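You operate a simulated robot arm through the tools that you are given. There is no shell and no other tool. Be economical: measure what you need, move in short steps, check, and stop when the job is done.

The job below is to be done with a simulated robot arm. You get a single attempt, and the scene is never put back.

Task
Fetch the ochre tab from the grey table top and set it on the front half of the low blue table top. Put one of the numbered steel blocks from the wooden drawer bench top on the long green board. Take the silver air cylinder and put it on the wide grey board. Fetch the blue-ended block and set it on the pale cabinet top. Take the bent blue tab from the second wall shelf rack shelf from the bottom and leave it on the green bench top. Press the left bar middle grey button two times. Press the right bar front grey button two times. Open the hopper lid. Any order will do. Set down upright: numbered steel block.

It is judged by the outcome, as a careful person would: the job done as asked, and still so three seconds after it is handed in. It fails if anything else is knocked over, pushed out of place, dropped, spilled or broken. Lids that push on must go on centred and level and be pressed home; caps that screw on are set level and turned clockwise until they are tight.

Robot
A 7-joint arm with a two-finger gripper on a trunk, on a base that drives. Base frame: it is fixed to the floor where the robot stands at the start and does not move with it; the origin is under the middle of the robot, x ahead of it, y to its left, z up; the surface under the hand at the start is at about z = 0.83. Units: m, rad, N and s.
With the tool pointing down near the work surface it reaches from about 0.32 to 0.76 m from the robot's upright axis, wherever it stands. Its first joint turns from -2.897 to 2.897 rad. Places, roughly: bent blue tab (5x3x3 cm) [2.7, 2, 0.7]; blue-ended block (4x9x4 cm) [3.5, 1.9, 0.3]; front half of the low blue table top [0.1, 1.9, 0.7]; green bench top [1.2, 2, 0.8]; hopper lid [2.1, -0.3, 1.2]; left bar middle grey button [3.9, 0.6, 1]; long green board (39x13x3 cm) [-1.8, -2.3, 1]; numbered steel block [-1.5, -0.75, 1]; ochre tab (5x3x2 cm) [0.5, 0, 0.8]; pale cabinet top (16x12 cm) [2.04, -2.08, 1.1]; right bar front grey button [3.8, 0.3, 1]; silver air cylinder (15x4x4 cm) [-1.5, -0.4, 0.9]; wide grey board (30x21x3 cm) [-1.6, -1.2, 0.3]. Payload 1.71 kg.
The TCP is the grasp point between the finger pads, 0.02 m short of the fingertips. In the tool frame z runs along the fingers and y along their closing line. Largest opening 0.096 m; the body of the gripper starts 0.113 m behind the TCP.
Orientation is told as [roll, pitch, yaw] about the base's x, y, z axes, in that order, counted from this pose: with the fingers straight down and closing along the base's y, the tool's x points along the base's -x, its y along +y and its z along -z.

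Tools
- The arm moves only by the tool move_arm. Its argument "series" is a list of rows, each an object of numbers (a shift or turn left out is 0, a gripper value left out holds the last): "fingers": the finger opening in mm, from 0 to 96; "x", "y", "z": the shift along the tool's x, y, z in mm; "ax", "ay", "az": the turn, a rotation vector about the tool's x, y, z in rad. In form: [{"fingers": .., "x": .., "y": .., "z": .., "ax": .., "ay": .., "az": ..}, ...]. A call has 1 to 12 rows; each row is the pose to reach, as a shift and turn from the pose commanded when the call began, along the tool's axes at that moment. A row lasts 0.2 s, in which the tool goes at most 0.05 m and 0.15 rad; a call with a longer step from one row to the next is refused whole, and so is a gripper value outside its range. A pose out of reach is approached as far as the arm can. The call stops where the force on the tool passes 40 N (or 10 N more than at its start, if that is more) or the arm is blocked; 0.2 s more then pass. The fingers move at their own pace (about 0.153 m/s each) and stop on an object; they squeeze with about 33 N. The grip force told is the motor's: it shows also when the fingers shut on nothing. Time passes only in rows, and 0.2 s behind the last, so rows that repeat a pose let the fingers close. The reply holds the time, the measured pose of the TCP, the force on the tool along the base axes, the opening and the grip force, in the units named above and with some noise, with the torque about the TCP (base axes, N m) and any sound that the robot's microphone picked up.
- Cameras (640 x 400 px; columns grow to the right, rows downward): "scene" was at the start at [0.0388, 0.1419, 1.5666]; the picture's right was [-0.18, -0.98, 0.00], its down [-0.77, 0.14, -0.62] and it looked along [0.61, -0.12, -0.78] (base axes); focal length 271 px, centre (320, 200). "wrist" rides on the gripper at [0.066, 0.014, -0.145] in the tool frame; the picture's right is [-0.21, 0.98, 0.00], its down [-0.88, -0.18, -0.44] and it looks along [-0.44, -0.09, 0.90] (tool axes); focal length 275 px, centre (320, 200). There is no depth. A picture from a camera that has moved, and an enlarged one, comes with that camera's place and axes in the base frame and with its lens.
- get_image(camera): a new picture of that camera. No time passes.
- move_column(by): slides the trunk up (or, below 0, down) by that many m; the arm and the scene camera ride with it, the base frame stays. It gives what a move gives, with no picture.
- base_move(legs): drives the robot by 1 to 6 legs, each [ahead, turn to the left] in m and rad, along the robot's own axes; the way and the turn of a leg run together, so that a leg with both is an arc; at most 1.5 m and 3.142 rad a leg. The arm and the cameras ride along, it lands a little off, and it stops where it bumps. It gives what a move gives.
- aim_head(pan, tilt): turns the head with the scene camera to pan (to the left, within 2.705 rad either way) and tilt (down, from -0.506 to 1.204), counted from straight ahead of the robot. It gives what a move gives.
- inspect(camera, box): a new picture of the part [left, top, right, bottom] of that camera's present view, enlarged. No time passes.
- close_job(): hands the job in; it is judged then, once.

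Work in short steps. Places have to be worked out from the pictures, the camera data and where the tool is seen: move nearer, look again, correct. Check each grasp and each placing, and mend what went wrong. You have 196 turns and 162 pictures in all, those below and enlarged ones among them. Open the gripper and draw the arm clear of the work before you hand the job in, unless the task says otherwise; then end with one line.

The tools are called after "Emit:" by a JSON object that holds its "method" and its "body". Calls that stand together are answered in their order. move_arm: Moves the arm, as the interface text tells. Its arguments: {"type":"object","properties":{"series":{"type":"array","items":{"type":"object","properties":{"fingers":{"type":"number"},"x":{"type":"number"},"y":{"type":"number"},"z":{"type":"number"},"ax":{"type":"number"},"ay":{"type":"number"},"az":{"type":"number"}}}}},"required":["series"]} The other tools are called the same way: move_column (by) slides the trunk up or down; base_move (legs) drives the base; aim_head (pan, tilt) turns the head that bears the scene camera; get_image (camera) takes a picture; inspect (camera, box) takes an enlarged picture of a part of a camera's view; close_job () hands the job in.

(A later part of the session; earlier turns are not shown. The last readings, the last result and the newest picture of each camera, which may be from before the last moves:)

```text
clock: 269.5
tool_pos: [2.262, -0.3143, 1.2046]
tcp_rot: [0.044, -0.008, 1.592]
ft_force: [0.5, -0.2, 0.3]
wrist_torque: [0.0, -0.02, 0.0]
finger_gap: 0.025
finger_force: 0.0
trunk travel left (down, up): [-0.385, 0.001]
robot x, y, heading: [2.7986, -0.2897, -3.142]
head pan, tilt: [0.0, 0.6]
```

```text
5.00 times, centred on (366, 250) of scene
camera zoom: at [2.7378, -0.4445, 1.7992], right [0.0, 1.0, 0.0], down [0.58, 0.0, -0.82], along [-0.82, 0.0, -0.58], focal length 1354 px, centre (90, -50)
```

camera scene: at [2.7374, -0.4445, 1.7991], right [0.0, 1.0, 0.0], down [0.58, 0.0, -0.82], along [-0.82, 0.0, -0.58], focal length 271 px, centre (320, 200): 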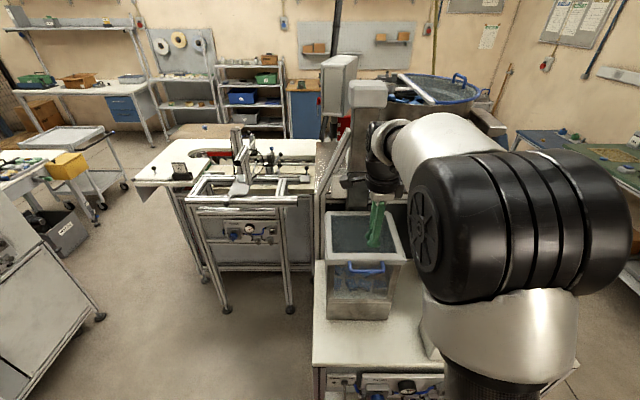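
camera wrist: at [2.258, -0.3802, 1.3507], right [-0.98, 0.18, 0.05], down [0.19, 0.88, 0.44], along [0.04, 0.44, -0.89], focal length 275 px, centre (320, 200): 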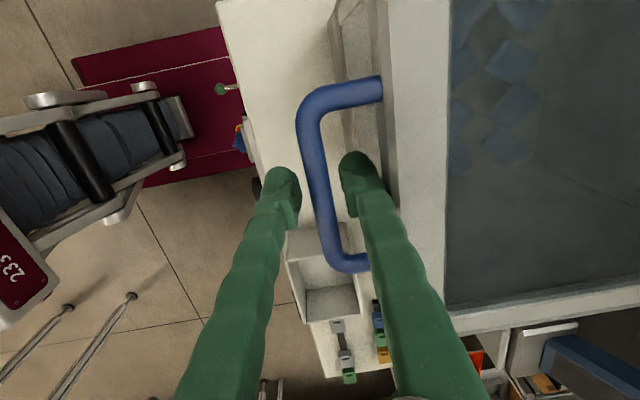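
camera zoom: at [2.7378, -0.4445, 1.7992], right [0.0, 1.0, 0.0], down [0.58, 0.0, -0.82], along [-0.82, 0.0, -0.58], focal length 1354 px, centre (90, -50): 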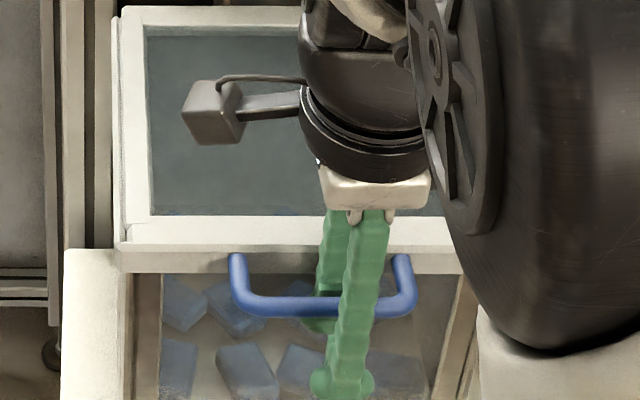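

The rear fingertip now shows below the bar, so the bar is between the fingers. I close on it.

Emit:
{"method": "move_arm", "body": {"series": [{"fingers": 3}, {"fingers": 3}, {"fingers": 3}]}}

Emit:
{"method": "get_image", "body": {"camera": "wrist"}}

```text
clock: 270.3
tool_pos: [2.262, -0.3147, 1.2049]
tcp_rot: [0.044, -0.01, 1.591]
ft_force: [-8.3, -0.9, -1.6]
wrist_torque: [0.02, -0.19, -0.07]
finger_gap: 0.0074
finger_force: 3.3
trunk travel left (down, up): [-0.385, 0.001]
robot x, y, heading: [2.799, -0.2888, -3.135]
head pan, tilt: [0.0, 0.6]
```

```text
55 pictures are left
camera wrist: at [2.2565, -0.3803, 1.3503], right [-0.98, 0.18, 0.05], down [0.19, 0.88, 0.44], along [0.04, 0.44, -0.89], focal length 275 px, centre (320, 200)
```

wrist: 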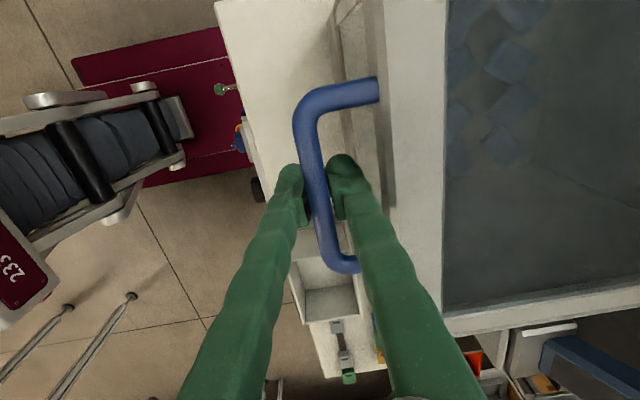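

The bar appears to sit just above the pads. I open slightly, rise 12 mm and re-close so that the pads hold it.

Emit:
{"method": "move_arm", "body": {"series": [{"fingers": 24}, {"fingers": 24, "z": -6}, {"z": -12, "y": -2}, {"z": -12, "y": -2, "fingers": 3}, {"z": -12, "y": -2}, {"z": -12, "y": -2}]}}

Emit:
{"method": "get_image", "body": {"camera": "wrist"}}

```text
clock: 271.7
tool_pos: [2.2629, -0.315, 1.2173]
tcp_rot: [0.045, -0.01, 1.592]
ft_force: [-15.1, -0.7, -0.6]
wrist_torque: [0.07, -0.17, -0.13]
finger_gap: 0.0118
finger_force: 6.4
trunk travel left (down, up): [-0.385, 0.001]
robot x, y, heading: [2.7955, -0.2909, -3.138]
head pan, tilt: [0.0, 0.6]
```

```text
54 pictures are left
camera wrist: at [2.2583, -0.3805, 1.362], right [-0.98, 0.18, 0.05], down [0.19, 0.88, 0.44], along [0.04, 0.44, -0.89], focal length 275 px, centre (320, 200)
```

wrist: 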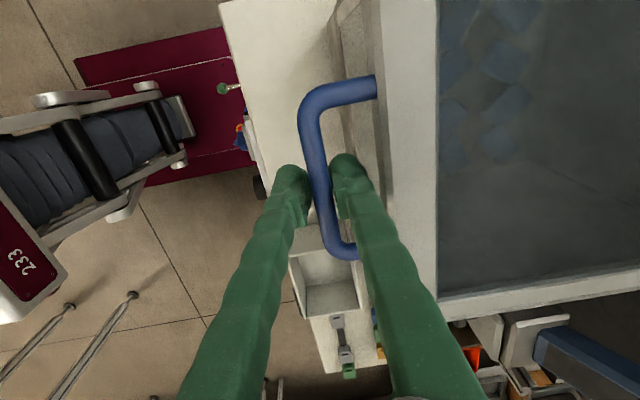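

One finger alone is pressing the bar, so the bar sits towards -x. I shift 4 mm that way with the fingers closed.

Emit:
{"method": "move_arm", "body": {"series": [{"y": 2}, {"y": 4}, {"y": 4}, {"y": 4}]}}

```text
clock: 272.7
tool_pos: [2.2604, -0.3148, 1.2183]
tcp_rot: [0.042, -0.011, 1.592]
ft_force: [-6.8, 0.8, -1.7]
wrist_torque: [0.05, -0.1, -0.09]
finger_gap: 0.0071
finger_force: 2.9
trunk travel left (down, up): [-0.385, 0.001]
robot x, y, heading: [2.8016, -0.2902, -3.132]
head pan, tilt: [0.0, 0.6]
```

The grip force scales with the remaining travel, so I command full closure and test a small lift along the arc.

Emit:
{"method": "move_arm", "body": {"series": [{"fingers": 0}, {"fingers": 0, "z": -10}, {"y": 1, "z": -25}, {"y": 3, "z": -40}, {"y": 6, "z": -55}, {"y": 6, "z": -55}]}}

Emit:
{"method": "get_image", "body": {"camera": "wrist"}}

Emit:
{"method": "inspect", "body": {"camera": "scene", "box": [290, 180, 430, 280]}}

```text
clock: 274.1
tool_pos: [2.2558, -0.3146, 1.2709]
tcp_rot: [0.042, -0.009, 1.591]
ft_force: [-14.4, 4.1, -5.6]
wrist_torque: [0.17, -0.19, -0.73]
finger_gap: 0.006
finger_force: 33.5
trunk travel left (down, up): [-0.385, 0.001]
robot x, y, heading: [2.7951, -0.2919, -3.134]
head pan, tilt: [0.0, 0.6]
```

```text
53 pictures are left
camera wrist: at [2.2499, -0.3805, 1.4171], right [-0.98, 0.18, 0.05], down [0.19, 0.88, 0.44], along [0.04, 0.44, -0.89], focal length 275 px, centre (320, 200)
```

wrist: 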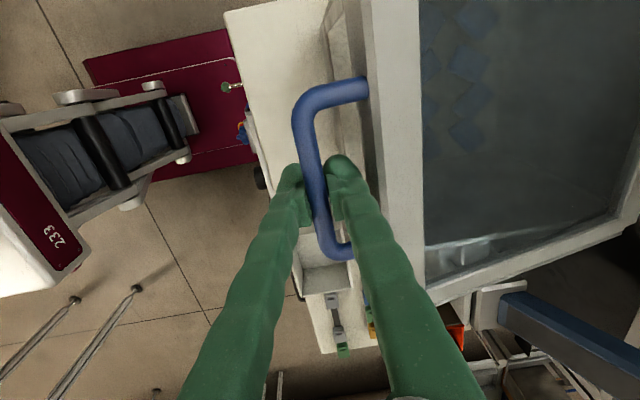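

```text
4.00 times, centred on (360, 230) of scene
camera zoom: at [2.7341, -0.4438, 1.7991], right [0.0, 1.0, 0.0], down [0.58, 0.0, -0.81], along [-0.81, 0.0, -0.58], focal length 1083 px, centre (160, 80)
```

zoom: 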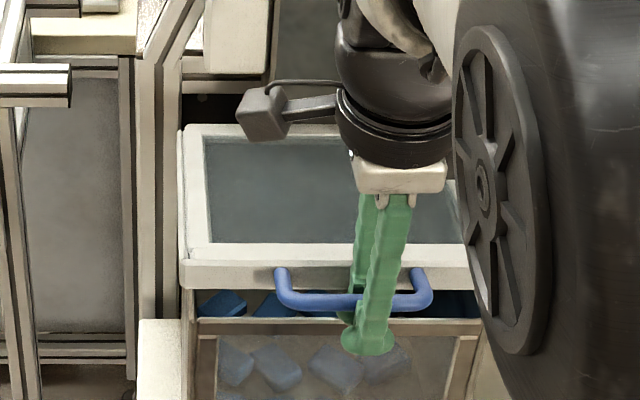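

The lid is lifting. I continue along the arc, slightly more towards -x to relieve the pull.

Emit:
{"method": "move_arm", "body": {"series": [{"y": 8, "z": -18}, {"y": 15, "z": -35}, {"y": 23, "z": -50}, {"y": 31, "z": -64}, {"y": 40, "z": -78}, {"y": 50, "z": -91}, {"y": 61, "z": -103}, {"y": 73, "z": -114}, {"y": 73, "z": -114}]}}

Emit:
{"method": "get_image", "body": {"camera": "scene"}}

Emit:
{"method": "get_image", "body": {"camera": "wrist"}}

```text
clock: 276.1
tool_pos: [2.1908, -0.3152, 1.3904]
tcp_rot: [0.046, -0.008, 1.592]
ft_force: [4.8, 14.8, 3.4]
wrist_torque: [0.12, 0.05, -0.68]
finger_gap: 0.006
finger_force: 33.2
trunk travel left (down, up): [-0.385, 0.001]
robot x, y, heading: [2.7973, -0.2917, -3.136]
head pan, tilt: [0.0, 0.6]
```

```text
51 pictures are left
camera scene: at [2.7392, -0.4416, 1.7995], right [0.0, 1.0, 0.0], down [0.58, 0.0, -0.82], along [-0.82, 0.0, -0.58], focal length 271 px, centre (320, 200)
```

scene: 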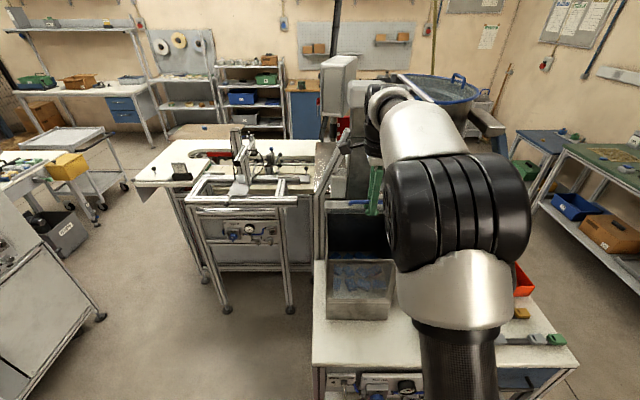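

```text
50 pictures are left
camera wrist: at [2.1859, -0.381, 1.5368], right [-0.98, 0.19, 0.05], down [0.19, 0.88, 0.44], along [0.04, 0.44, -0.9], focal length 275 px, centre (320, 200)
```

wrist: 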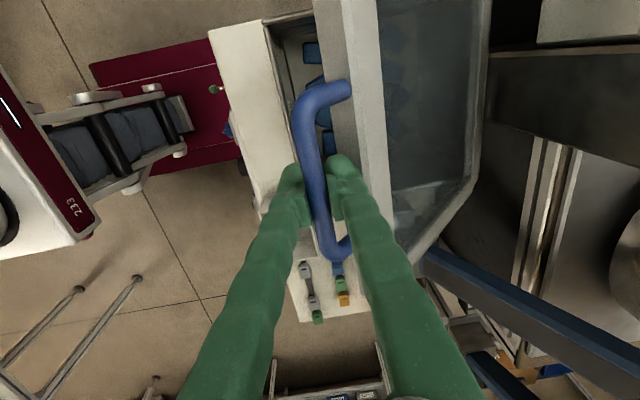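

The lid is about halfway up. I continue the arc to near vertical, adding a slight forward tilt for reach.

Emit:
{"method": "move_arm", "body": {"series": [{"y": 14, "z": -11, "ax": -0.03}, {"y": 28, "z": -21, "ax": -0.06}, {"y": 43, "z": -30, "ax": -0.09}, {"y": 58, "z": -37, "ax": -0.12}, {"y": 74, "z": -43, "ax": -0.15}, {"y": 90, "z": -48, "ax": -0.18}, {"y": 106, "z": -52, "ax": -0.21}, {"y": 123, "z": -55, "ax": -0.24}, {"y": 123, "z": -55, "ax": -0.24}]}}

Emit:
{"method": "get_image", "body": {"camera": "scene"}}

Emit:
{"method": "get_image", "body": {"camera": "wrist"}}

```text
clock: 277.3
tool_pos: [2.1398, -0.3146, 1.4375]
tcp_rot: [0.166, -0.012, 1.586]
ft_force: [-2.7, 4.2, 1.4]
wrist_torque: [0.85, -0.2, -0.57]
finger_gap: 0.0058
finger_force: 33.3
trunk travel left (down, up): [-0.385, 0.001]
robot x, y, heading: [2.8026, -0.2872, -3.14]
head pan, tilt: [0.0, 0.6]
stopped in row 5: the force on the tool passed its limit at 42 N (the readings are from after the stop); the commanded pose is now the measured one
```

```text
49 pictures are left
camera scene: at [2.7306, -0.4448, 1.7987], right [0.0, 1.0, 0.0], down [0.58, 0.0, -0.81], along [-0.81, 0.0, -0.58], focal length 271 px, centre (320, 200)
```

scene: 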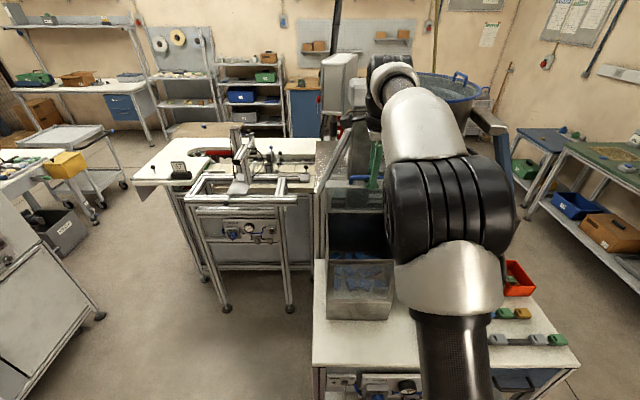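

```text
48 pictures are left
camera wrist: at [2.1515, -0.3817, 1.5826], right [-0.97, 0.19, 0.16], down [0.24, 0.88, 0.42], along [-0.07, 0.45, -0.89], focal length 275 px, centre (320, 200)
```

wrist: 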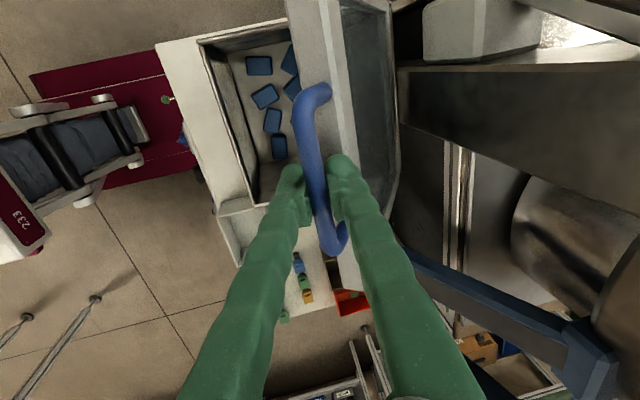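

Fitting the traced points gives the hinge at (2.027, 1.224) and radius 0.233, so my arc ran 8 mm too high. I correct and continue without more tilt.

Emit:
{"method": "move_arm", "body": {"series": [{"y": 3, "z": 7}, {"y": 15, "z": 4}, {"y": 28, "z": 1}, {"y": 45, "z": -2}, {"y": 63, "z": -3}, {"y": 80, "z": -3}, {"y": 98, "z": -3}, {"y": 121, "z": 0}, {"y": 121, "z": 0}]}}

Emit:
{"method": "get_image", "body": {"camera": "wrist"}}

Emit:
{"method": "get_image", "body": {"camera": "scene"}}

```text
clock: 278.2
tool_pos: [2.1179, -0.3151, 1.451]
tcp_rot: [0.171, -0.011, 1.586]
ft_force: [-18.7, 4.8, -34.7]
wrist_torque: [0.09, -0.13, -0.44]
finger_gap: 0.006
finger_force: 33.6
trunk travel left (down, up): [-0.385, 0.001]
robot x, y, heading: [2.7994, -0.2865, -3.142]
head pan, tilt: [0.0, 0.6]
stopped in row 4: the arm was blocked; the commanded pose is now the measured one
```

```text
47 pictures are left
camera wrist: at [2.1305, -0.3815, 1.5968], right [-0.97, 0.19, 0.17], down [0.24, 0.88, 0.42], along [-0.07, 0.44, -0.89], focal length 275 px, centre (320, 200)
```

wrist: 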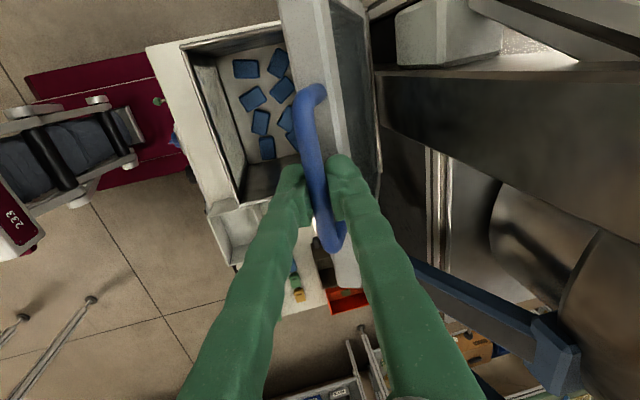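

```text
46 pictures are left
camera scene: at [2.7263, -0.4442, 1.7982], right [0.0, 1.0, 0.0], down [0.59, 0.0, -0.81], along [-0.81, 0.0, -0.59], focal length 271 px, centre (320, 200)
```

scene: 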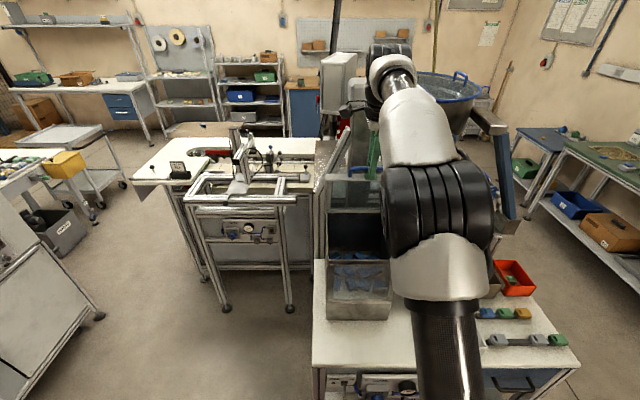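

The arm wrist appears to be against the column head. I ease off radially, then tilt the tool further forward about the bar so that the wrist moves away from the column.

Emit:
{"method": "move_arm", "body": {"series": [{"y": 0, "z": 6}, {"z": 8, "ax": -0.08}, {"z": 8, "ax": -0.18}, {"z": 8, "ax": -0.28}, {"z": 8, "ax": -0.38}, {"z": 8, "ax": -0.48}, {"z": 8, "ax": -0.48}]}}

Emit:
{"method": "get_image", "body": {"camera": "wrist"}}

```text
clock: 278.6
tool_pos: [2.1385, -0.3148, 1.4548]
tcp_rot: [0.179, -0.01, 1.585]
ft_force: [-23.3, 1.5, -45.3]
wrist_torque: [0.76, 0.01, -0.63]
finger_gap: 0.0078
finger_force: 34.9
trunk travel left (down, up): [-0.385, 0.001]
robot x, y, heading: [2.7963, -0.2953, -3.136]
head pan, tilt: [0.0, 0.6]
stopped in row 1: the arm was blocked; the commanded pose is now the measured one
```

```text
45 pictures are left
camera wrist: at [2.1526, -0.3818, 1.6001], right [-0.97, 0.19, 0.17], down [0.25, 0.88, 0.41], along [-0.07, 0.44, -0.89], focal length 275 px, centre (320, 200)
```

wrist: 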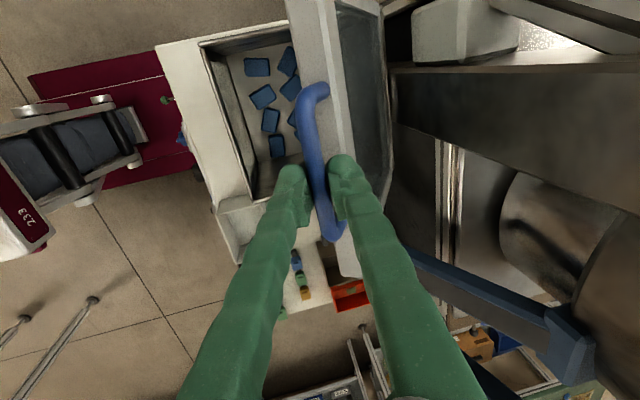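

Something under the arm blocks it, probably the wrist on the column head. I back off along the arc towards +x and down first.

Emit:
{"method": "move_arm", "body": {"series": [{"y": -10}, {"y": -18, "z": 8}, {"y": -20, "z": 20}, {"y": -21, "z": 32}, {"y": -21, "z": 32}]}}

Emit:
{"method": "get_image", "body": {"camera": "wrist"}}

```text
clock: 278.9
tool_pos: [2.1846, -0.3171, 1.4778]
tcp_rot: [0.21, -0.01, 1.59]
ft_force: [1.6, -0.4, 1.7]
wrist_torque: [0.03, 0.17, 0.03]
finger_gap: 0.0001
finger_force: 29.2
trunk travel left (down, up): [-0.385, 0.001]
robot x, y, heading: [2.7997, -0.2895, -3.144]
head pan, tilt: [0.0, 0.6]
stopped in row 1: the force on the tool passed its limit at 66 N (the readings are from after the stop); the commanded pose is now the measured one
```

```text
44 pictures are left
camera wrist: at [2.2042, -0.3819, 1.621], right [-0.96, 0.19, 0.21], down [0.26, 0.88, 0.4], along [-0.11, 0.44, -0.89], focal length 275 px, centre (320, 200)
```

wrist: 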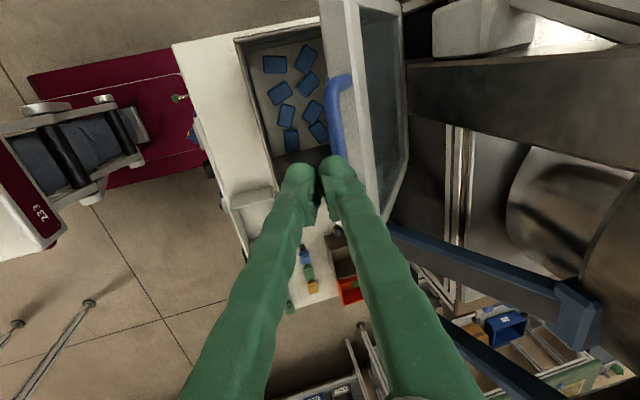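

The grip slipped off the bar, but the lid still appears raised. I back off slightly and see whether it stays.

Emit:
{"method": "move_arm", "body": {"series": [{"y": -15, "z": -15}, {"y": -30, "z": -20}]}}

Emit:
{"method": "get_image", "body": {"camera": "wrist"}}

Emit:
{"method": "get_image", "body": {"camera": "scene"}}

```text
clock: 279.5
tool_pos: [2.1976, -0.3159, 1.4792]
tcp_rot: [0.194, -0.011, 1.587]
ft_force: [1.4, -0.2, -1.5]
wrist_torque: [-0.03, 0.08, 0.0]
finger_gap: 0.0
finger_force: 29.5
trunk travel left (down, up): [-0.385, 0.001]
robot x, y, heading: [2.797, -0.2924, -3.139]
head pan, tilt: [0.0, 0.6]
```

```text
43 pictures are left
camera wrist: at [2.2144, -0.3815, 1.6232], right [-0.96, 0.19, 0.19], down [0.25, 0.88, 0.41], along [-0.09, 0.44, -0.89], focal length 275 px, centre (320, 200)
```

wrist: 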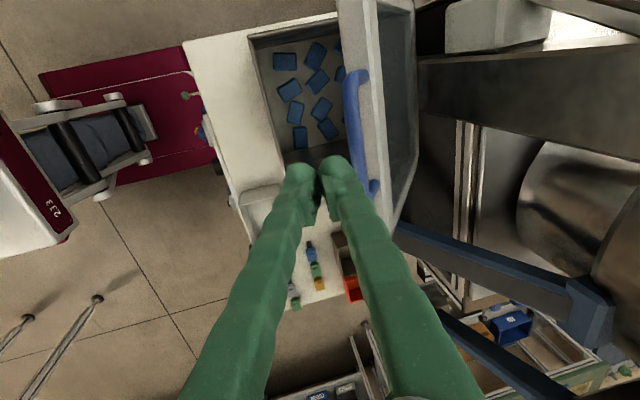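

```text
42 pictures are left
camera scene: at [2.7517, -0.4441, 1.7997], right [0.0, 1.0, 0.0], down [0.57, 0.0, -0.82], along [-0.82, 0.0, -0.57], focal length 271 px, centre (320, 200)
```

scene: 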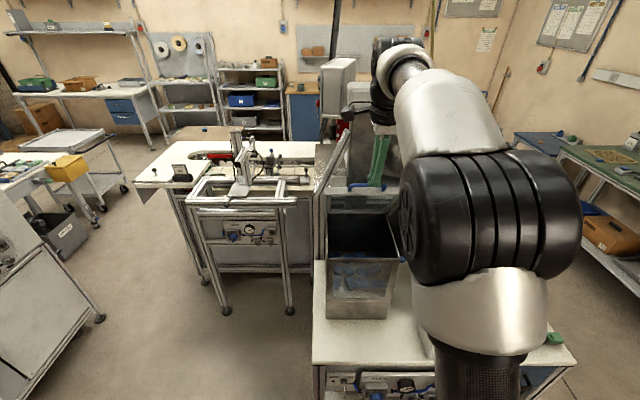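

The lid stays up by itself at roughly 60°. To open it fully I'll push it from the inside, so I first move clear towards +x and tilt the closed fingers forward.

Emit:
{"method": "move_arm", "body": {"series": [{"y": -45}, {"y": -90}, {"y": -130, "z": 10}, {"y": -147, "z": 40}, {"y": -147, "z": 73}, {"y": -147, "z": 73}]}}

Emit:
{"method": "move_arm", "body": {"series": [{"ax": -0.14}, {"ax": -0.28}, {"ax": -0.42}, {"ax": -0.56}, {"ax": -0.7}, {"ax": -0.84}, {"ax": -0.84}]}}

Emit:
{"method": "get_image", "body": {"camera": "wrist"}}

Emit:
{"method": "get_image", "body": {"camera": "scene"}}

```text
clock: 281.1
tool_pos: [2.3514, -0.3128, 1.3856]
tcp_rot: [0.213, -0.011, 1.586]
ft_force: [1.7, 0.5, 0.4]
wrist_torque: [-0.04, 0.14, 0.02]
finger_gap: 0.0
finger_force: 29.2
trunk travel left (down, up): [-0.385, 0.001]
robot x, y, heading: [2.795, -0.288, -3.139]
head pan, tilt: [0.0, 0.6]
stopped in row 6: the arm was blocked; the commanded pose is now the measured one
```

```text
clock: 282.7
tool_pos: [2.343, -0.3119, 1.3828]
tcp_rot: [1.046, -0.01, 1.584]
ft_force: [0.0, -0.8, -0.6]
wrist_torque: [0.01, 0.02, 0.02]
finger_gap: 0.0003
finger_force: 29.5
trunk travel left (down, up): [-0.385, 0.001]
robot x, y, heading: [2.7978, -0.291, -3.139]
head pan, tilt: [0.0, 0.6]
```

```text
41 pictures are left
camera wrist: at [2.463, -0.3753, 1.4664], right [-0.49, 0.19, 0.85], down [0.46, 0.88, 0.07], along [-0.74, 0.43, -0.52], focal length 275 px, centre (320, 200)
```

wrist: 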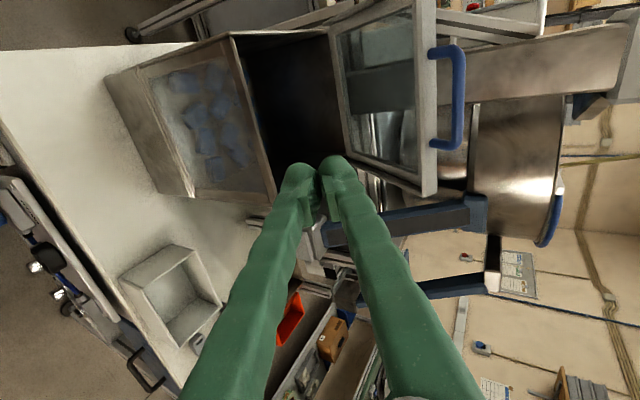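

```text
40 pictures are left
camera scene: at [2.7682, -0.4442, 1.7999], right [0.0, 1.0, 0.0], down [0.56, 0.0, -0.83], along [-0.83, 0.0, -0.56], focal length 271 px, centre (320, 200)
```

scene: 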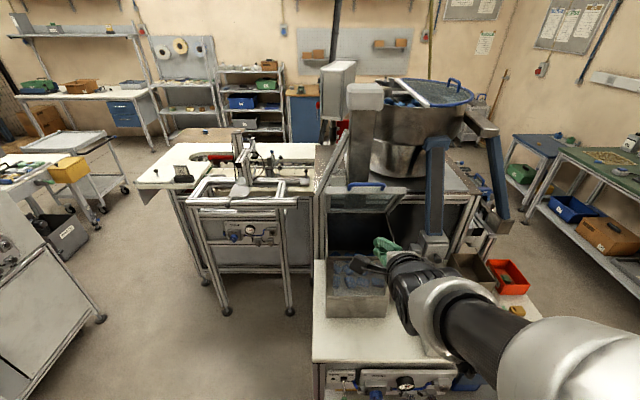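

The lid stays up at ~65°. With closed fingers under the bar, I push its inner face at z≈1.33 towards -x.

Emit:
{"method": "move_arm", "body": {"series": [{"y": 15, "z": 43}, {"y": 30, "z": 86}, {"y": 45, "z": 129}, {"y": 60, "z": 172}, {"y": 74, "z": 214}, {"y": 88, "z": 238}, {"y": 102, "z": 262}, {"y": 116, "z": 286}, {"y": 116, "z": 286}]}}

Emit:
{"method": "get_image", "body": {"camera": "scene"}}

Emit:
{"method": "get_image", "body": {"camera": "wrist"}}

```text
clock: 284.7
tool_pos: [2.0386, -0.3162, 1.3407]
tcp_rot: [1.046, -0.012, 1.589]
ft_force: [2.1, 0.3, 1.2]
wrist_torque: [0.02, 0.02, -0.01]
finger_gap: 0.0
finger_force: 29.6
trunk travel left (down, up): [-0.385, 0.001]
robot x, y, heading: [2.8, -0.29, -3.141]
head pan, tilt: [0.0, 0.6]
```

```text
39 pictures are left
camera scene: at [2.7374, -0.4444, 1.7992], right [0.0, 1.0, 0.0], down [0.58, 0.0, -0.82], along [-0.82, 0.0, -0.58], focal length 271 px, centre (320, 200)
```

scene: 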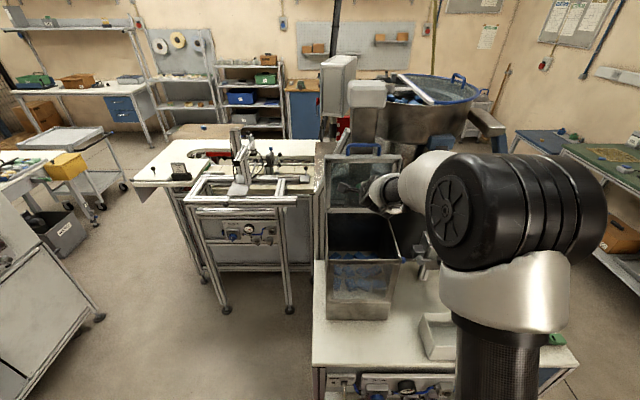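

```text
38 pictures are left
camera wrist: at [2.1593, -0.3806, 1.4249], right [-0.49, 0.19, 0.85], down [0.46, 0.88, 0.07], along [-0.74, 0.43, -0.52], focal length 275 px, centre (320, 200)
```

wrist: 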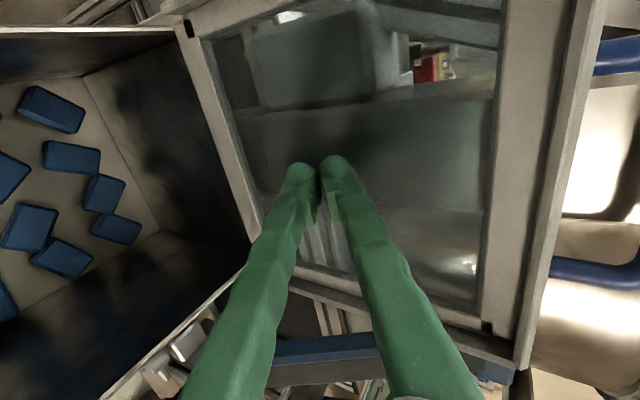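

The lid is about vertical. I push 40 mm more, stopping on force.

Emit:
{"method": "move_arm", "body": {"series": [{"y": 5, "z": 9}, {"y": 10, "z": 17}, {"y": 15, "z": 26}, {"y": 20, "z": 35}, {"y": 20, "z": 35}]}}

Emit:
{"method": "move_arm", "body": {"series": [{"y": -25, "z": -43}, {"y": -50, "z": -86}, {"y": -70, "z": -130}, {"y": -70, "z": -175}, {"y": -70, "z": -215}, {"y": -70, "z": -215}]}}

Emit:
{"method": "get_image", "body": {"camera": "scene"}}

Emit:
{"method": "get_image", "body": {"camera": "wrist"}}

```text
clock: 285.6
tool_pos: [2.0372, -0.3168, 1.3485]
tcp_rot: [1.046, -0.01, 1.594]
ft_force: [125.0, 3.7, 34.9]
wrist_torque: [-0.38, 0.68, -0.41]
finger_gap: 0.0
finger_force: 29.0
trunk travel left (down, up): [-0.385, 0.001]
robot x, y, heading: [2.7985, -0.2907, -3.139]
head pan, tilt: [0.0, 0.6]
stopped in row 4: the force on the tool passed its limit at 69 N (the readings are from after the stop); the commanded pose is now the measured one
```

```text
clock: 287.2
tool_pos: [2.2131, -0.3163, 1.3752]
tcp_rot: [1.016, -0.011, 1.591]
ft_force: [0.4, 0.4, 0.0]
wrist_torque: [0.03, 0.08, -0.03]
finger_gap: 0.0003
finger_force: 29.5
trunk travel left (down, up): [-0.385, 0.001]
robot x, y, heading: [2.799, -0.2936, -3.143]
head pan, tilt: [0.0, 0.6]
stopped in row 6: the arm was blocked; the commanded pose is now the measured one
```

```text
37 pictures are left
camera scene: at [2.7329, -0.4448, 1.7987], right [0.0, 1.0, 0.0], down [0.58, 0.0, -0.81], along [-0.81, 0.0, -0.58], focal length 271 px, centre (320, 200)
```

scene: 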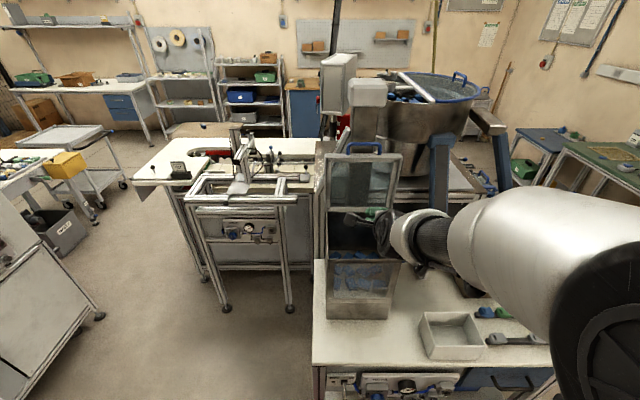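

```text
36 pictures are left
camera wrist: at [2.3312, -0.3789, 1.4631], right [-0.52, 0.19, 0.83], down [0.46, 0.88, 0.09], along [-0.72, 0.43, -0.55], focal length 275 px, centre (320, 200)
```

wrist: 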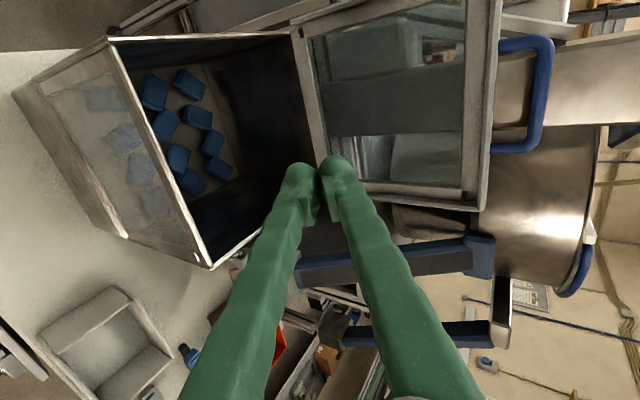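

The lid is fully back against its stop and stays. Next come the buttons: I back off, untilt the tool and drive round to face the button box from the -x side.

Emit:
{"method": "base_move", "body": {"legs": [[-0.27, 0]]}}

Emit:
{"method": "move_arm", "body": {"series": [{"ax": 0.14}, {"ax": 0.28}, {"ax": 0.42}, {"ax": 0.56}, {"ax": 0.7}, {"ax": 0.84}, {"ax": 0.98}, {"ax": 1.0}, {"ax": 1.0}]}}

Emit:
{"method": "base_move", "body": {"legs": [[0, -1.5708], [0.72, 0], [0, -1.5708]]}}

Emit:
{"method": "aim_head", "body": {"pan": 0.0, "tilt": 0.7}}

Emit:
{"method": "get_image", "body": {"camera": "scene"}}

```text
clock: 289.2
tool_pos: [2.4812, -0.3092, 1.3713]
tcp_rot: [1.012, -0.007, 1.589]
ft_force: [1.8, -0.8, -0.6]
wrist_torque: [-0.02, 0.09, 0.04]
finger_gap: 0.0003
finger_force: 29.2
trunk travel left (down, up): [-0.385, 0.001]
robot x, y, heading: [3.0711, -0.2931, -3.141]
head pan, tilt: [0.0, 0.6]
```

```text
clock: 291.2
tool_pos: [2.4929, -0.3092, 1.3769]
tcp_rot: [0.019, -0.008, 1.59]
ft_force: [-0.6, -0.1, 1.5]
wrist_torque: [0.02, -0.05, 0.01]
finger_gap: 0.0002
finger_force: 29.7
out of reach, approached as far as the arm can: row 1, 2
trunk travel left (down, up): [-0.385, 0.001]
robot x, y, heading: [3.0705, -0.2911, 3.142]
head pan, tilt: [0.0, 0.6]
```

```text
clock: 304.5
tool_pos: [3.6578, 0.4583, 1.372]
tcp_rot: [0.01, -0.007, -1.535]
ft_force: [-0.2, 0.4, -0.3]
wrist_torque: [0.03, 0.0, 0.02]
finger_gap: 0.0
finger_force: 29.8
trunk travel left (down, up): [-0.385, 0.001]
robot x, y, heading: [3.073, 0.4332, 0.019]
head pan, tilt: [0.0, 0.6]
```

```text
clock: 305.1
tool_pos: [3.6358, 0.4561, 1.3804]
tcp_rot: [0.025, -0.004, -1.533]
ft_force: [-0.9, -0.3, -0.2]
wrist_torque: [0.03, -0.06, 0.02]
finger_gap: 0.0001
finger_force: 29.5
trunk travel left (down, up): [-0.385, 0.001]
robot x, y, heading: [3.0683, 0.435, 0.013]
head pan, tilt: [0.0, 0.7]
```

```text
35 pictures are left
camera scene: at [3.1179, 0.5888, 1.7907], right [0.02, -1.0, 0.0], down [-0.66, -0.01, -0.75], along [0.75, 0.01, -0.66], focal length 271 px, centre (320, 200)
```

scene: 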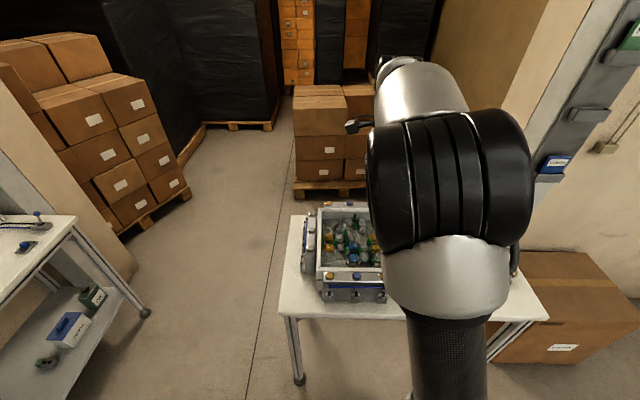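

The arm hides the box from the head camera, so I use the wrist camera.

Emit:
{"method": "get_image", "body": {"camera": "wrist"}}

```text
34 pictures are left
camera wrist: at [3.6437, 0.5245, 1.5269], right [0.99, -0.17, 0.03], down [-0.16, -0.88, 0.44], along [-0.05, -0.44, -0.9], focal length 275 px, centre (320, 200)
```

wrist: 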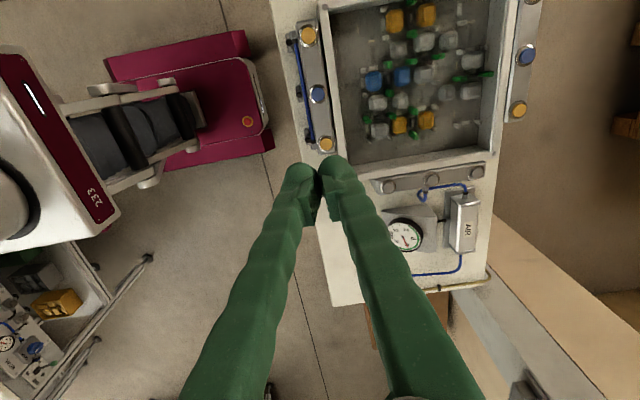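

Right bar (-y side): three grey buttons, the front one at about (3.765, 0.275). I move above it and look again.

Emit:
{"method": "move_arm", "body": {"series": [{"x": -40, "y": 27}, {"x": -80, "y": 54}, {"x": -120, "y": 81}, {"x": -160, "y": 108}, {"x": -184, "y": 125, "z": 35}, {"x": -184, "y": 125, "z": 80}, {"x": -184, "y": 125, "z": 125}, {"x": -184, "y": 125, "z": 170}, {"x": -184, "y": 125, "z": 215}, {"x": -184, "y": 125, "z": 260}, {"x": -184, "y": 125, "z": 260}]}}

Emit:
{"method": "get_image", "body": {"camera": "wrist"}}

```text
clock: 306.2
tool_pos: [3.7298, 0.2916, 1.379]
tcp_rot: [-0.018, 0.018, -1.554]
ft_force: [-0.8, 0.2, 0.5]
wrist_torque: [-0.04, -0.08, 0.0]
finger_gap: 0.0001
finger_force: 29.5
out of reach, approached as far as the arm can: row 5
trunk travel left (down, up): [-0.385, 0.001]
robot x, y, heading: [3.0707, 0.4341, 0.012]
head pan, tilt: [0.0, 0.7]
stopped in row 5: the arm was blocked; the commanded pose is now the measured one
```

```text
33 pictures are left
camera wrist: at [3.7463, 0.3565, 1.5247], right [0.98, -0.19, -0.02], down [-0.16, -0.89, 0.43], along [-0.1, -0.42, -0.9], focal length 275 px, centre (320, 200)
```

wrist: 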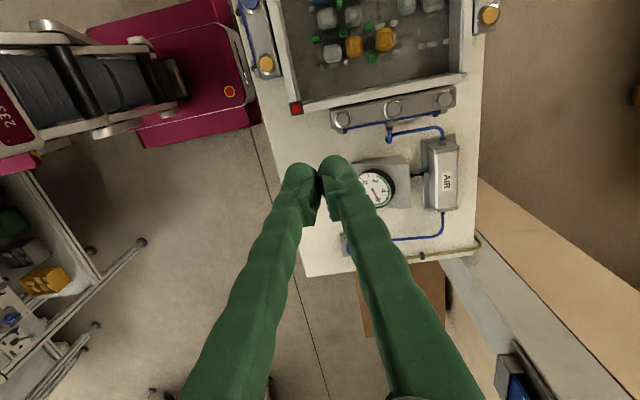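

At this height the reach is limited, so I lower the trunk 0.25 m and then align over the front button at ≈(3.762, 0.268).

Emit:
{"method": "move_column", "body": {"by": -0.25}}

Emit:
{"method": "move_arm", "body": {"series": [{"x": -12, "y": 16}, {"x": -23, "y": 32}, {"x": -23, "y": 32, "z": 25}, {"x": -23, "y": 32, "z": 25}]}}

Emit:
{"method": "get_image", "body": {"camera": "wrist"}}

```text
clock: 306.5
tool_pos: [3.7117, 0.2908, 1.3863]
tcp_rot: [-0.011, 0.022, -1.552]
ft_force: [-0.9, -0.2, -1.7]
wrist_torque: [0.04, 0.01, -0.02]
finger_gap: 0.0
finger_force: 29.4
trunk travel left (down, up): [-0.384, 0.001]
robot x, y, heading: [3.0704, 0.4344, 0.019]
head pan, tilt: [0.0, 0.7]
stopped: the arm was blocked; the commanded pose is now the measured one
```

```text
clock: 306.9
tool_pos: [3.697, 0.2876, 1.4015]
tcp_rot: [0.011, 0.023, -1.546]
ft_force: [-0.6, -0.6, -0.7]
wrist_torque: [0.03, -0.06, 0.0]
finger_gap: 0.0001
finger_force: 28.8
trunk travel left (down, up): [-0.384, 0.001]
robot x, y, heading: [3.0688, 0.4302, 0.018]
head pan, tilt: [0.0, 0.7]
stopped in row 1: the arm was blocked; the commanded pose is now the measured one
```

```text
32 pictures are left
camera wrist: at [3.7097, 0.3508, 1.5484], right [0.98, -0.18, 0.01], down [-0.17, -0.89, 0.42], along [-0.07, -0.42, -0.91], focal length 275 px, centre (320, 200)
```

wrist: 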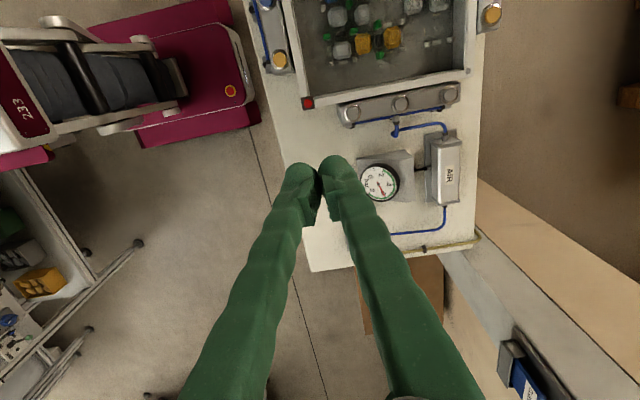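

Something in this arm configuration blocks motion. I retract towards the robot and undo the 90° tool rotation.

Emit:
{"method": "move_arm", "body": {"series": [{"y": -30}, {"y": -70}, {"y": -110}, {"y": -150}, {"y": -150}]}}

Emit:
{"method": "move_arm", "body": {"series": [{"az": -0.15}, {"az": -0.3}, {"az": -0.45}, {"az": -0.6}, {"az": -0.75}, {"az": -0.9}, {"az": -1.05}, {"az": -1.2}, {"az": -1.35}, {"az": -1.5}, {"az": -1.55}]}}

Emit:
{"method": "move_column", "body": {"by": -0.2}}

```text
clock: 308.1
tool_pos: [3.5524, 0.2852, 1.3953]
tcp_rot: [0.006, 0.019, -1.55]
ft_force: [0.8, 0.0, -0.9]
wrist_torque: [-0.01, 0.05, 0.0]
finger_gap: 0.0
finger_force: 29.7
trunk travel left (down, up): [-0.384, 0.001]
robot x, y, heading: [3.0707, 0.4341, 0.018]
head pan, tilt: [0.0, 0.7]
```

```text
clock: 310.5
tool_pos: [3.5494, 0.285, 1.3976]
tcp_rot: [0.021, -0.009, 0.001]
ft_force: [-0.2, 0.1, -0.5]
wrist_torque: [0.02, -0.04, -0.01]
finger_gap: 0.0002
finger_force: 29.2
trunk travel left (down, up): [-0.384, 0.001]
robot x, y, heading: [3.0692, 0.4308, 0.018]
head pan, tilt: [0.0, 0.7]
```

```text
clock: 312.6
tool_pos: [3.5482, 0.2853, 1.198]
tcp_rot: [0.02, -0.008, -0.002]
ft_force: [0.5, -1.1, 0.1]
wrist_torque: [0.03, 0.02, 0.03]
finger_gap: 0.0
finger_force: 29.7
trunk travel left (down, up): [-0.184, 0.201]
robot x, y, heading: [3.071, 0.4304, 0.015]
head pan, tilt: [0.0, 0.7]
```

Free again. I move over the front right-bar button.

Emit:
{"method": "move_arm", "body": {"series": [{"x": -43, "y": -4}, {"x": -86, "y": -8}, {"x": -129, "y": -12}, {"x": -172, "y": -17}, {"x": -214, "y": -17}, {"x": -214, "y": -17, "z": 40}, {"x": -214, "y": -17, "z": 85}, {"x": -214, "y": -17, "z": 120}, {"x": -214, "y": -17, "z": 120}]}}

Emit:
{"method": "get_image", "body": {"camera": "wrist"}}

```text
clock: 314.4
tool_pos: [3.7483, 0.2685, 1.1038]
tcp_rot: [0.02, -0.027, 0.001]
ft_force: [-1.5, -0.5, -0.3]
wrist_torque: [-0.05, -0.15, 0.0]
finger_gap: 0.0001
finger_force: 29.5
out of reach, approached as far as the arm can: row 5, 6
trunk travel left (down, up): [-0.184, 0.201]
robot x, y, heading: [3.0684, 0.4328, 0.018]
head pan, tilt: [0.0, 0.7]
stopped in row 9: the arm was blocked; the commanded pose is now the measured one
```

```text
31 pictures are left
camera wrist: at [3.6792, 0.281, 1.2469], right [0.21, 0.98, 0.03], down [0.86, -0.19, 0.46], along [0.46, -0.07, -0.89], focal length 275 px, centre (320, 200)
```

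wrist: 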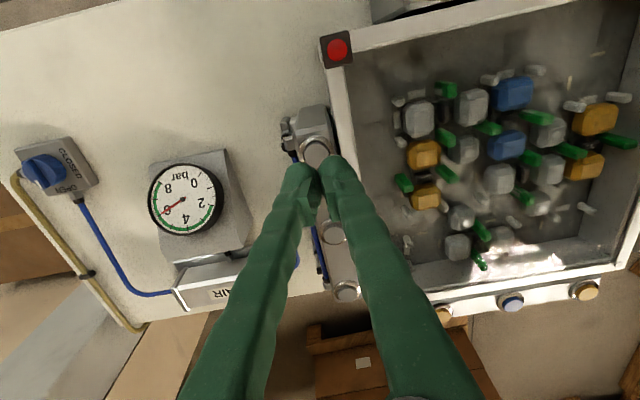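

I'm at the edge of reach. I pull back 100 mm and up, then drive 0.1 m closer.

Emit:
{"method": "move_arm", "body": {"series": [{"x": 30, "z": -20}, {"x": 65, "z": -45}, {"x": 100, "z": -60}, {"x": 100, "z": -60}]}}

Emit:
{"method": "base_move", "body": {"legs": [[0.1, 0]]}}

Emit:
{"method": "move_arm", "body": {"series": [{"x": 0}, {"x": 0}, {"x": 0}]}}

```text
clock: 315.4
tool_pos: [3.6504, 0.2672, 1.1548]
tcp_rot: [0.02, -0.023, 0.0]
ft_force: [0.1, -0.8, -0.9]
wrist_torque: [-0.01, 0.06, 0.01]
finger_gap: 0.0
finger_force: 29.4
trunk travel left (down, up): [-0.184, 0.201]
robot x, y, heading: [3.0677, 0.4367, 0.02]
head pan, tilt: [0.0, 0.7]
```

```text
clock: 316.6
tool_pos: [3.721, 0.2657, 1.1713]
tcp_rot: [0.022, -0.048, -0.004]
ft_force: [-2.3, -0.2, 3.2]
wrist_torque: [0.05, -0.27, 0.0]
finger_gap: 0.0
finger_force: 29.5
trunk travel left (down, up): [-0.184, 0.201]
robot x, y, heading: [3.1699, 0.4304, 0.015]
head pan, tilt: [0.0, 0.7]
```

```text
clock: 317.4
tool_pos: [3.7396, 0.2681, 1.1619]
tcp_rot: [0.022, -0.031, -0.004]
ft_force: [0.2, -0.2, 0.8]
wrist_torque: [-0.02, 0.01, -0.02]
finger_gap: 0.0
finger_force: 30.0
trunk travel left (down, up): [-0.184, 0.201]
robot x, y, heading: [3.1745, 0.4319, 0.019]
head pan, tilt: [0.0, 0.7]
```

Now within reach. I align over the button and descend gradually, watching force and sound.

Emit:
{"method": "move_arm", "body": {"series": [{"x": -21, "ay": 0.03}, {"x": -21, "ay": 0.03, "z": 40}, {"x": -21, "ay": 0.03, "z": 80}, {"x": -21, "ay": 0.03, "z": 100}, {"x": -21, "ay": 0.03, "z": 110}, {"x": -21, "ay": 0.03, "z": 110}]}}

Emit:
{"method": "inspect", "body": {"camera": "wrist", "box": [240, 80, 400, 180]}}

```text
clock: 318.8
tool_pos: [3.7778, 0.2703, 1.0444]
tcp_rot: [0.02, 0.011, -0.004]
ft_force: [-1.3, -0.6, -0.3]
wrist_torque: [-0.04, 0.02, 0.02]
finger_gap: 0.0
finger_force: 29.8
trunk travel left (down, up): [-0.184, 0.201]
robot x, y, heading: [3.1719, 0.4338, 0.019]
head pan, tilt: [0.0, 0.7]
```

```text
4.00 times, centred on (320, 130) of wrist
camera zoom: at [3.7138, 0.2823, 1.1918], right [0.21, 0.98, 0.02], down [0.88, -0.2, 0.43], along [0.43, -0.07, -0.9], focal length 1101 px, centre (320, 480)
```

zoom: 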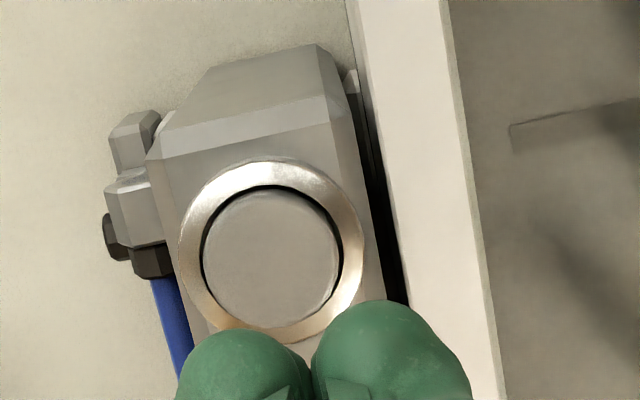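

The button is Ø25 mm in a ring, so I'll press with a single rounded fingertip. I open to 36 mm and put the +y finger over the centre (3.762, 0.267).

Emit:
{"method": "move_arm", "body": {"series": [{"x": 8, "y": -16, "fingers": 36}, {"x": 16, "y": -33}, {"x": 16, "y": -33}, {"x": 16, "y": -33}]}}

Emit:
{"method": "inspect", "body": {"camera": "wrist", "box": [240, 100, 432, 220]}}

```text
clock: 319.8
tool_pos: [3.7596, 0.2365, 1.0462]
tcp_rot: [0.019, 0.009, -0.003]
ft_force: [0.3, -0.2, 0.7]
wrist_torque: [0.01, 0.0, 0.03]
finger_gap: 0.036
finger_force: 0.2
trunk travel left (down, up): [-0.184, 0.201]
robot x, y, heading: [3.1688, 0.4347, 0.021]
head pan, tilt: [0.0, 0.7]
```

```text
3.33 times, centred on (336, 160) of wrist
camera zoom: at [3.6958, 0.2491, 1.1924], right [0.21, 0.98, 0.02], down [0.88, -0.2, 0.43], along [0.43, -0.07, -0.9], focal length 918 px, centre (267, 333)
```

zoom: 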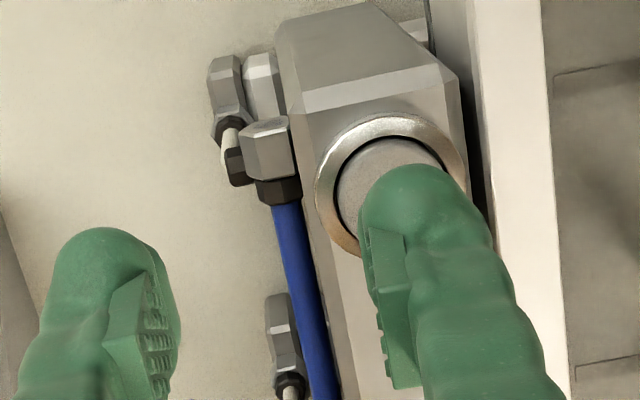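

The fingertip is over the button. I press down in fine steps, watching for contact force and sound.

Emit:
{"method": "move_arm", "body": {"series": [{"x": -4, "z": 10}, {"x": -4, "z": 18}, {"x": -4, "z": 24}, {"x": -4, "z": 28}, {"x": -4, "z": 32}, {"x": -4, "z": 36}]}}

```text
clock: 321.2
tool_pos: [3.7632, 0.2386, 1.0128]
tcp_rot: [0.019, 0.001, -0.005]
ft_force: [2.7, -1.8, 23.7]
wrist_torque: [0.5, -0.03, -0.04]
finger_gap: 0.0364
finger_force: 0.1
trunk travel left (down, up): [-0.184, 0.201]
robot x, y, heading: [3.1702, 0.4349, 0.017]
head pan, tilt: [0.0, 0.7]
heard: click
```

One click heard. I release 14 mm and press a second time.

Emit:
{"method": "move_arm", "body": {"series": [{"z": -6}, {"z": -14}, {"z": -14}]}}

Emit:
{"method": "move_arm", "body": {"series": [{"z": 5}, {"z": 9}, {"z": 12}, {"z": 14}, {"z": 14}]}}

Emit:
{"method": "move_arm", "body": {"series": [{"z": -10}, {"z": -40}, {"z": -80}, {"z": -110}, {"z": -110}]}}

```text
clock: 322.0
tool_pos: [3.7629, 0.2376, 1.023]
tcp_rot: [0.021, 0.01, -0.004]
ft_force: [0.3, 0.0, -0.5]
wrist_torque: [0.02, -0.02, -0.02]
finger_gap: 0.0362
finger_force: 0.0
trunk travel left (down, up): [-0.184, 0.201]
robot x, y, heading: [3.1703, 0.4376, 0.018]
head pan, tilt: [0.0, 0.7]
```

```text
clock: 323.2
tool_pos: [3.7645, 0.2385, 1.0128]
tcp_rot: [0.02, 0.004, -0.002]
ft_force: [5.0, -2.8, 26.4]
wrist_torque: [0.6, -0.14, -0.18]
finger_gap: 0.0355
finger_force: 0.0
trunk travel left (down, up): [-0.184, 0.201]
robot x, y, heading: [3.1735, 0.4371, 0.018]
head pan, tilt: [0.0, 0.7]
heard: click
```

```text
clock: 324.4
tool_pos: [3.7641, 0.236, 1.1204]
tcp_rot: [0.021, 0.008, -0.003]
ft_force: [0.6, -0.1, 0.1]
wrist_torque: [0.02, -0.01, 0.03]
finger_gap: 0.036
finger_force: 0.0
trunk travel left (down, up): [-0.184, 0.201]
robot x, y, heading: [3.1695, 0.4329, 0.013]
head pan, tilt: [0.0, 0.7]
```

Two presses are done there. I move across to the left bar (y≈0.6) and look.

Emit:
{"method": "move_arm", "body": {"series": [{"y": 45}, {"y": 90}, {"y": 135}, {"y": 180}, {"y": 225}, {"y": 270}, {"y": 300, "x": -20}, {"y": 300, "x": -20}]}}

Emit:
{"method": "get_image", "body": {"camera": "wrist"}}

```text
clock: 326.2
tool_pos: [3.7847, 0.5349, 1.1262]
tcp_rot: [0.02, 0.007, -0.001]
ft_force: [-0.1, 0.4, -0.5]
wrist_torque: [-0.02, -0.01, 0.0]
finger_gap: 0.036
finger_force: 0.1
trunk travel left (down, up): [-0.184, 0.201]
robot x, y, heading: [3.1693, 0.435, 0.021]
head pan, tilt: [0.0, 0.7]
```

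```text
28 pictures are left
camera wrist: at [3.7216, 0.5473, 1.2729], right [0.21, 0.98, 0.02], down [0.88, -0.2, 0.43], along [0.43, -0.07, -0.9], focal length 275 px, centre (320, 200)
```

wrist: 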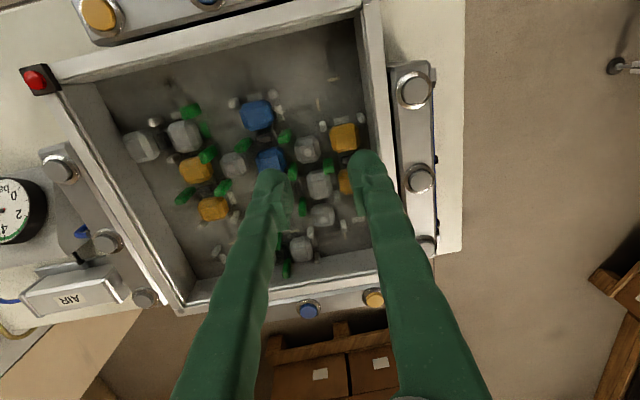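

The middle left-bar button is at about (3.851, 0.635). To gain reach I raise the trunk 0.2 m, lower the arm by the same, and align the -y finger over it.

Emit:
{"method": "move_column", "body": {"by": 0.2}}

Emit:
{"method": "move_arm", "body": {"series": [{"z": 45, "y": 15}, {"z": 90, "y": 30}, {"z": 130, "y": 50}, {"z": 165, "y": 70}, {"z": 195, "y": 90}, {"z": 210, "y": 115, "x": -20}, {"z": 210, "y": 130, "x": -45}, {"z": 210, "y": 130, "x": -66}, {"z": 210, "y": 130, "x": -66}]}}

Emit:
{"method": "get_image", "body": {"camera": "wrist"}}

```text
clock: 328.4
tool_pos: [3.7848, 0.5343, 1.3256]
tcp_rot: [0.021, 0.009, -0.004]
ft_force: [0.8, 0.2, -0.5]
wrist_torque: [0.01, 0.04, -0.02]
finger_gap: 0.036
finger_force: 0.1
trunk travel left (down, up): [-0.384, 0.001]
robot x, y, heading: [3.1698, 0.4396, 0.014]
head pan, tilt: [0.0, 0.7]
```

```text
clock: 330.4
tool_pos: [3.8491, 0.6692, 1.1177]
tcp_rot: [0.021, 0.008, -0.003]
ft_force: [-0.2, 0.6, 0.3]
wrist_torque: [-0.01, 0.0, 0.01]
finger_gap: 0.0361
finger_force: 0.1
trunk travel left (down, up): [-0.384, 0.001]
robot x, y, heading: [3.1714, 0.4331, 0.023]
head pan, tilt: [0.0, 0.7]
```

```text
27 pictures are left
camera wrist: at [3.7859, 0.6813, 1.2646], right [0.21, 0.98, 0.02], down [0.88, -0.2, 0.43], along [0.43, -0.07, -0.9], focal length 275 px, centre (320, 200)
```

wrist: 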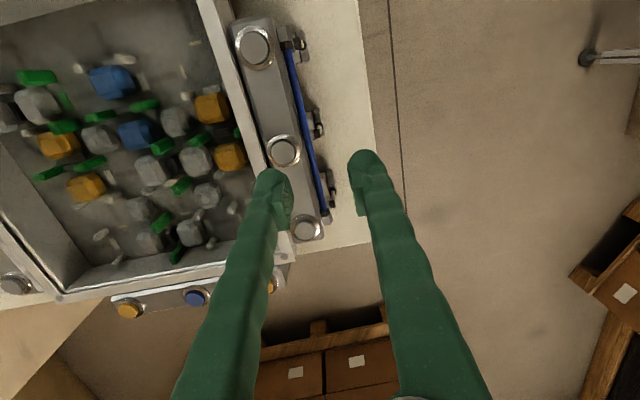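

Button centre confirmed at (3.853, 0.637). I descend and press.

Emit:
{"method": "move_arm", "body": {"series": [{"x": -3, "y": -2, "z": 40}, {"x": -3, "y": -2, "z": 75}, {"x": -3, "y": -2, "z": 88}, {"x": -3, "y": -2, "z": 93}, {"x": -3, "y": -2, "z": 97}, {"x": -3, "y": -2, "z": 101}, {"x": -3, "y": -2, "z": 105}]}}

```text
clock: 332.0
tool_pos: [3.8541, 0.6686, 1.0159]
tcp_rot: [0.021, 0.005, -0.002]
ft_force: [0.1, 0.7, 17.1]
wrist_torque: [-0.39, 0.01, -0.03]
finger_gap: 0.0364
finger_force: 0.2
trunk travel left (down, up): [-0.384, 0.001]
robot x, y, heading: [3.171, 0.4348, 0.018]
head pan, tilt: [0.0, 0.7]
heard: click
```

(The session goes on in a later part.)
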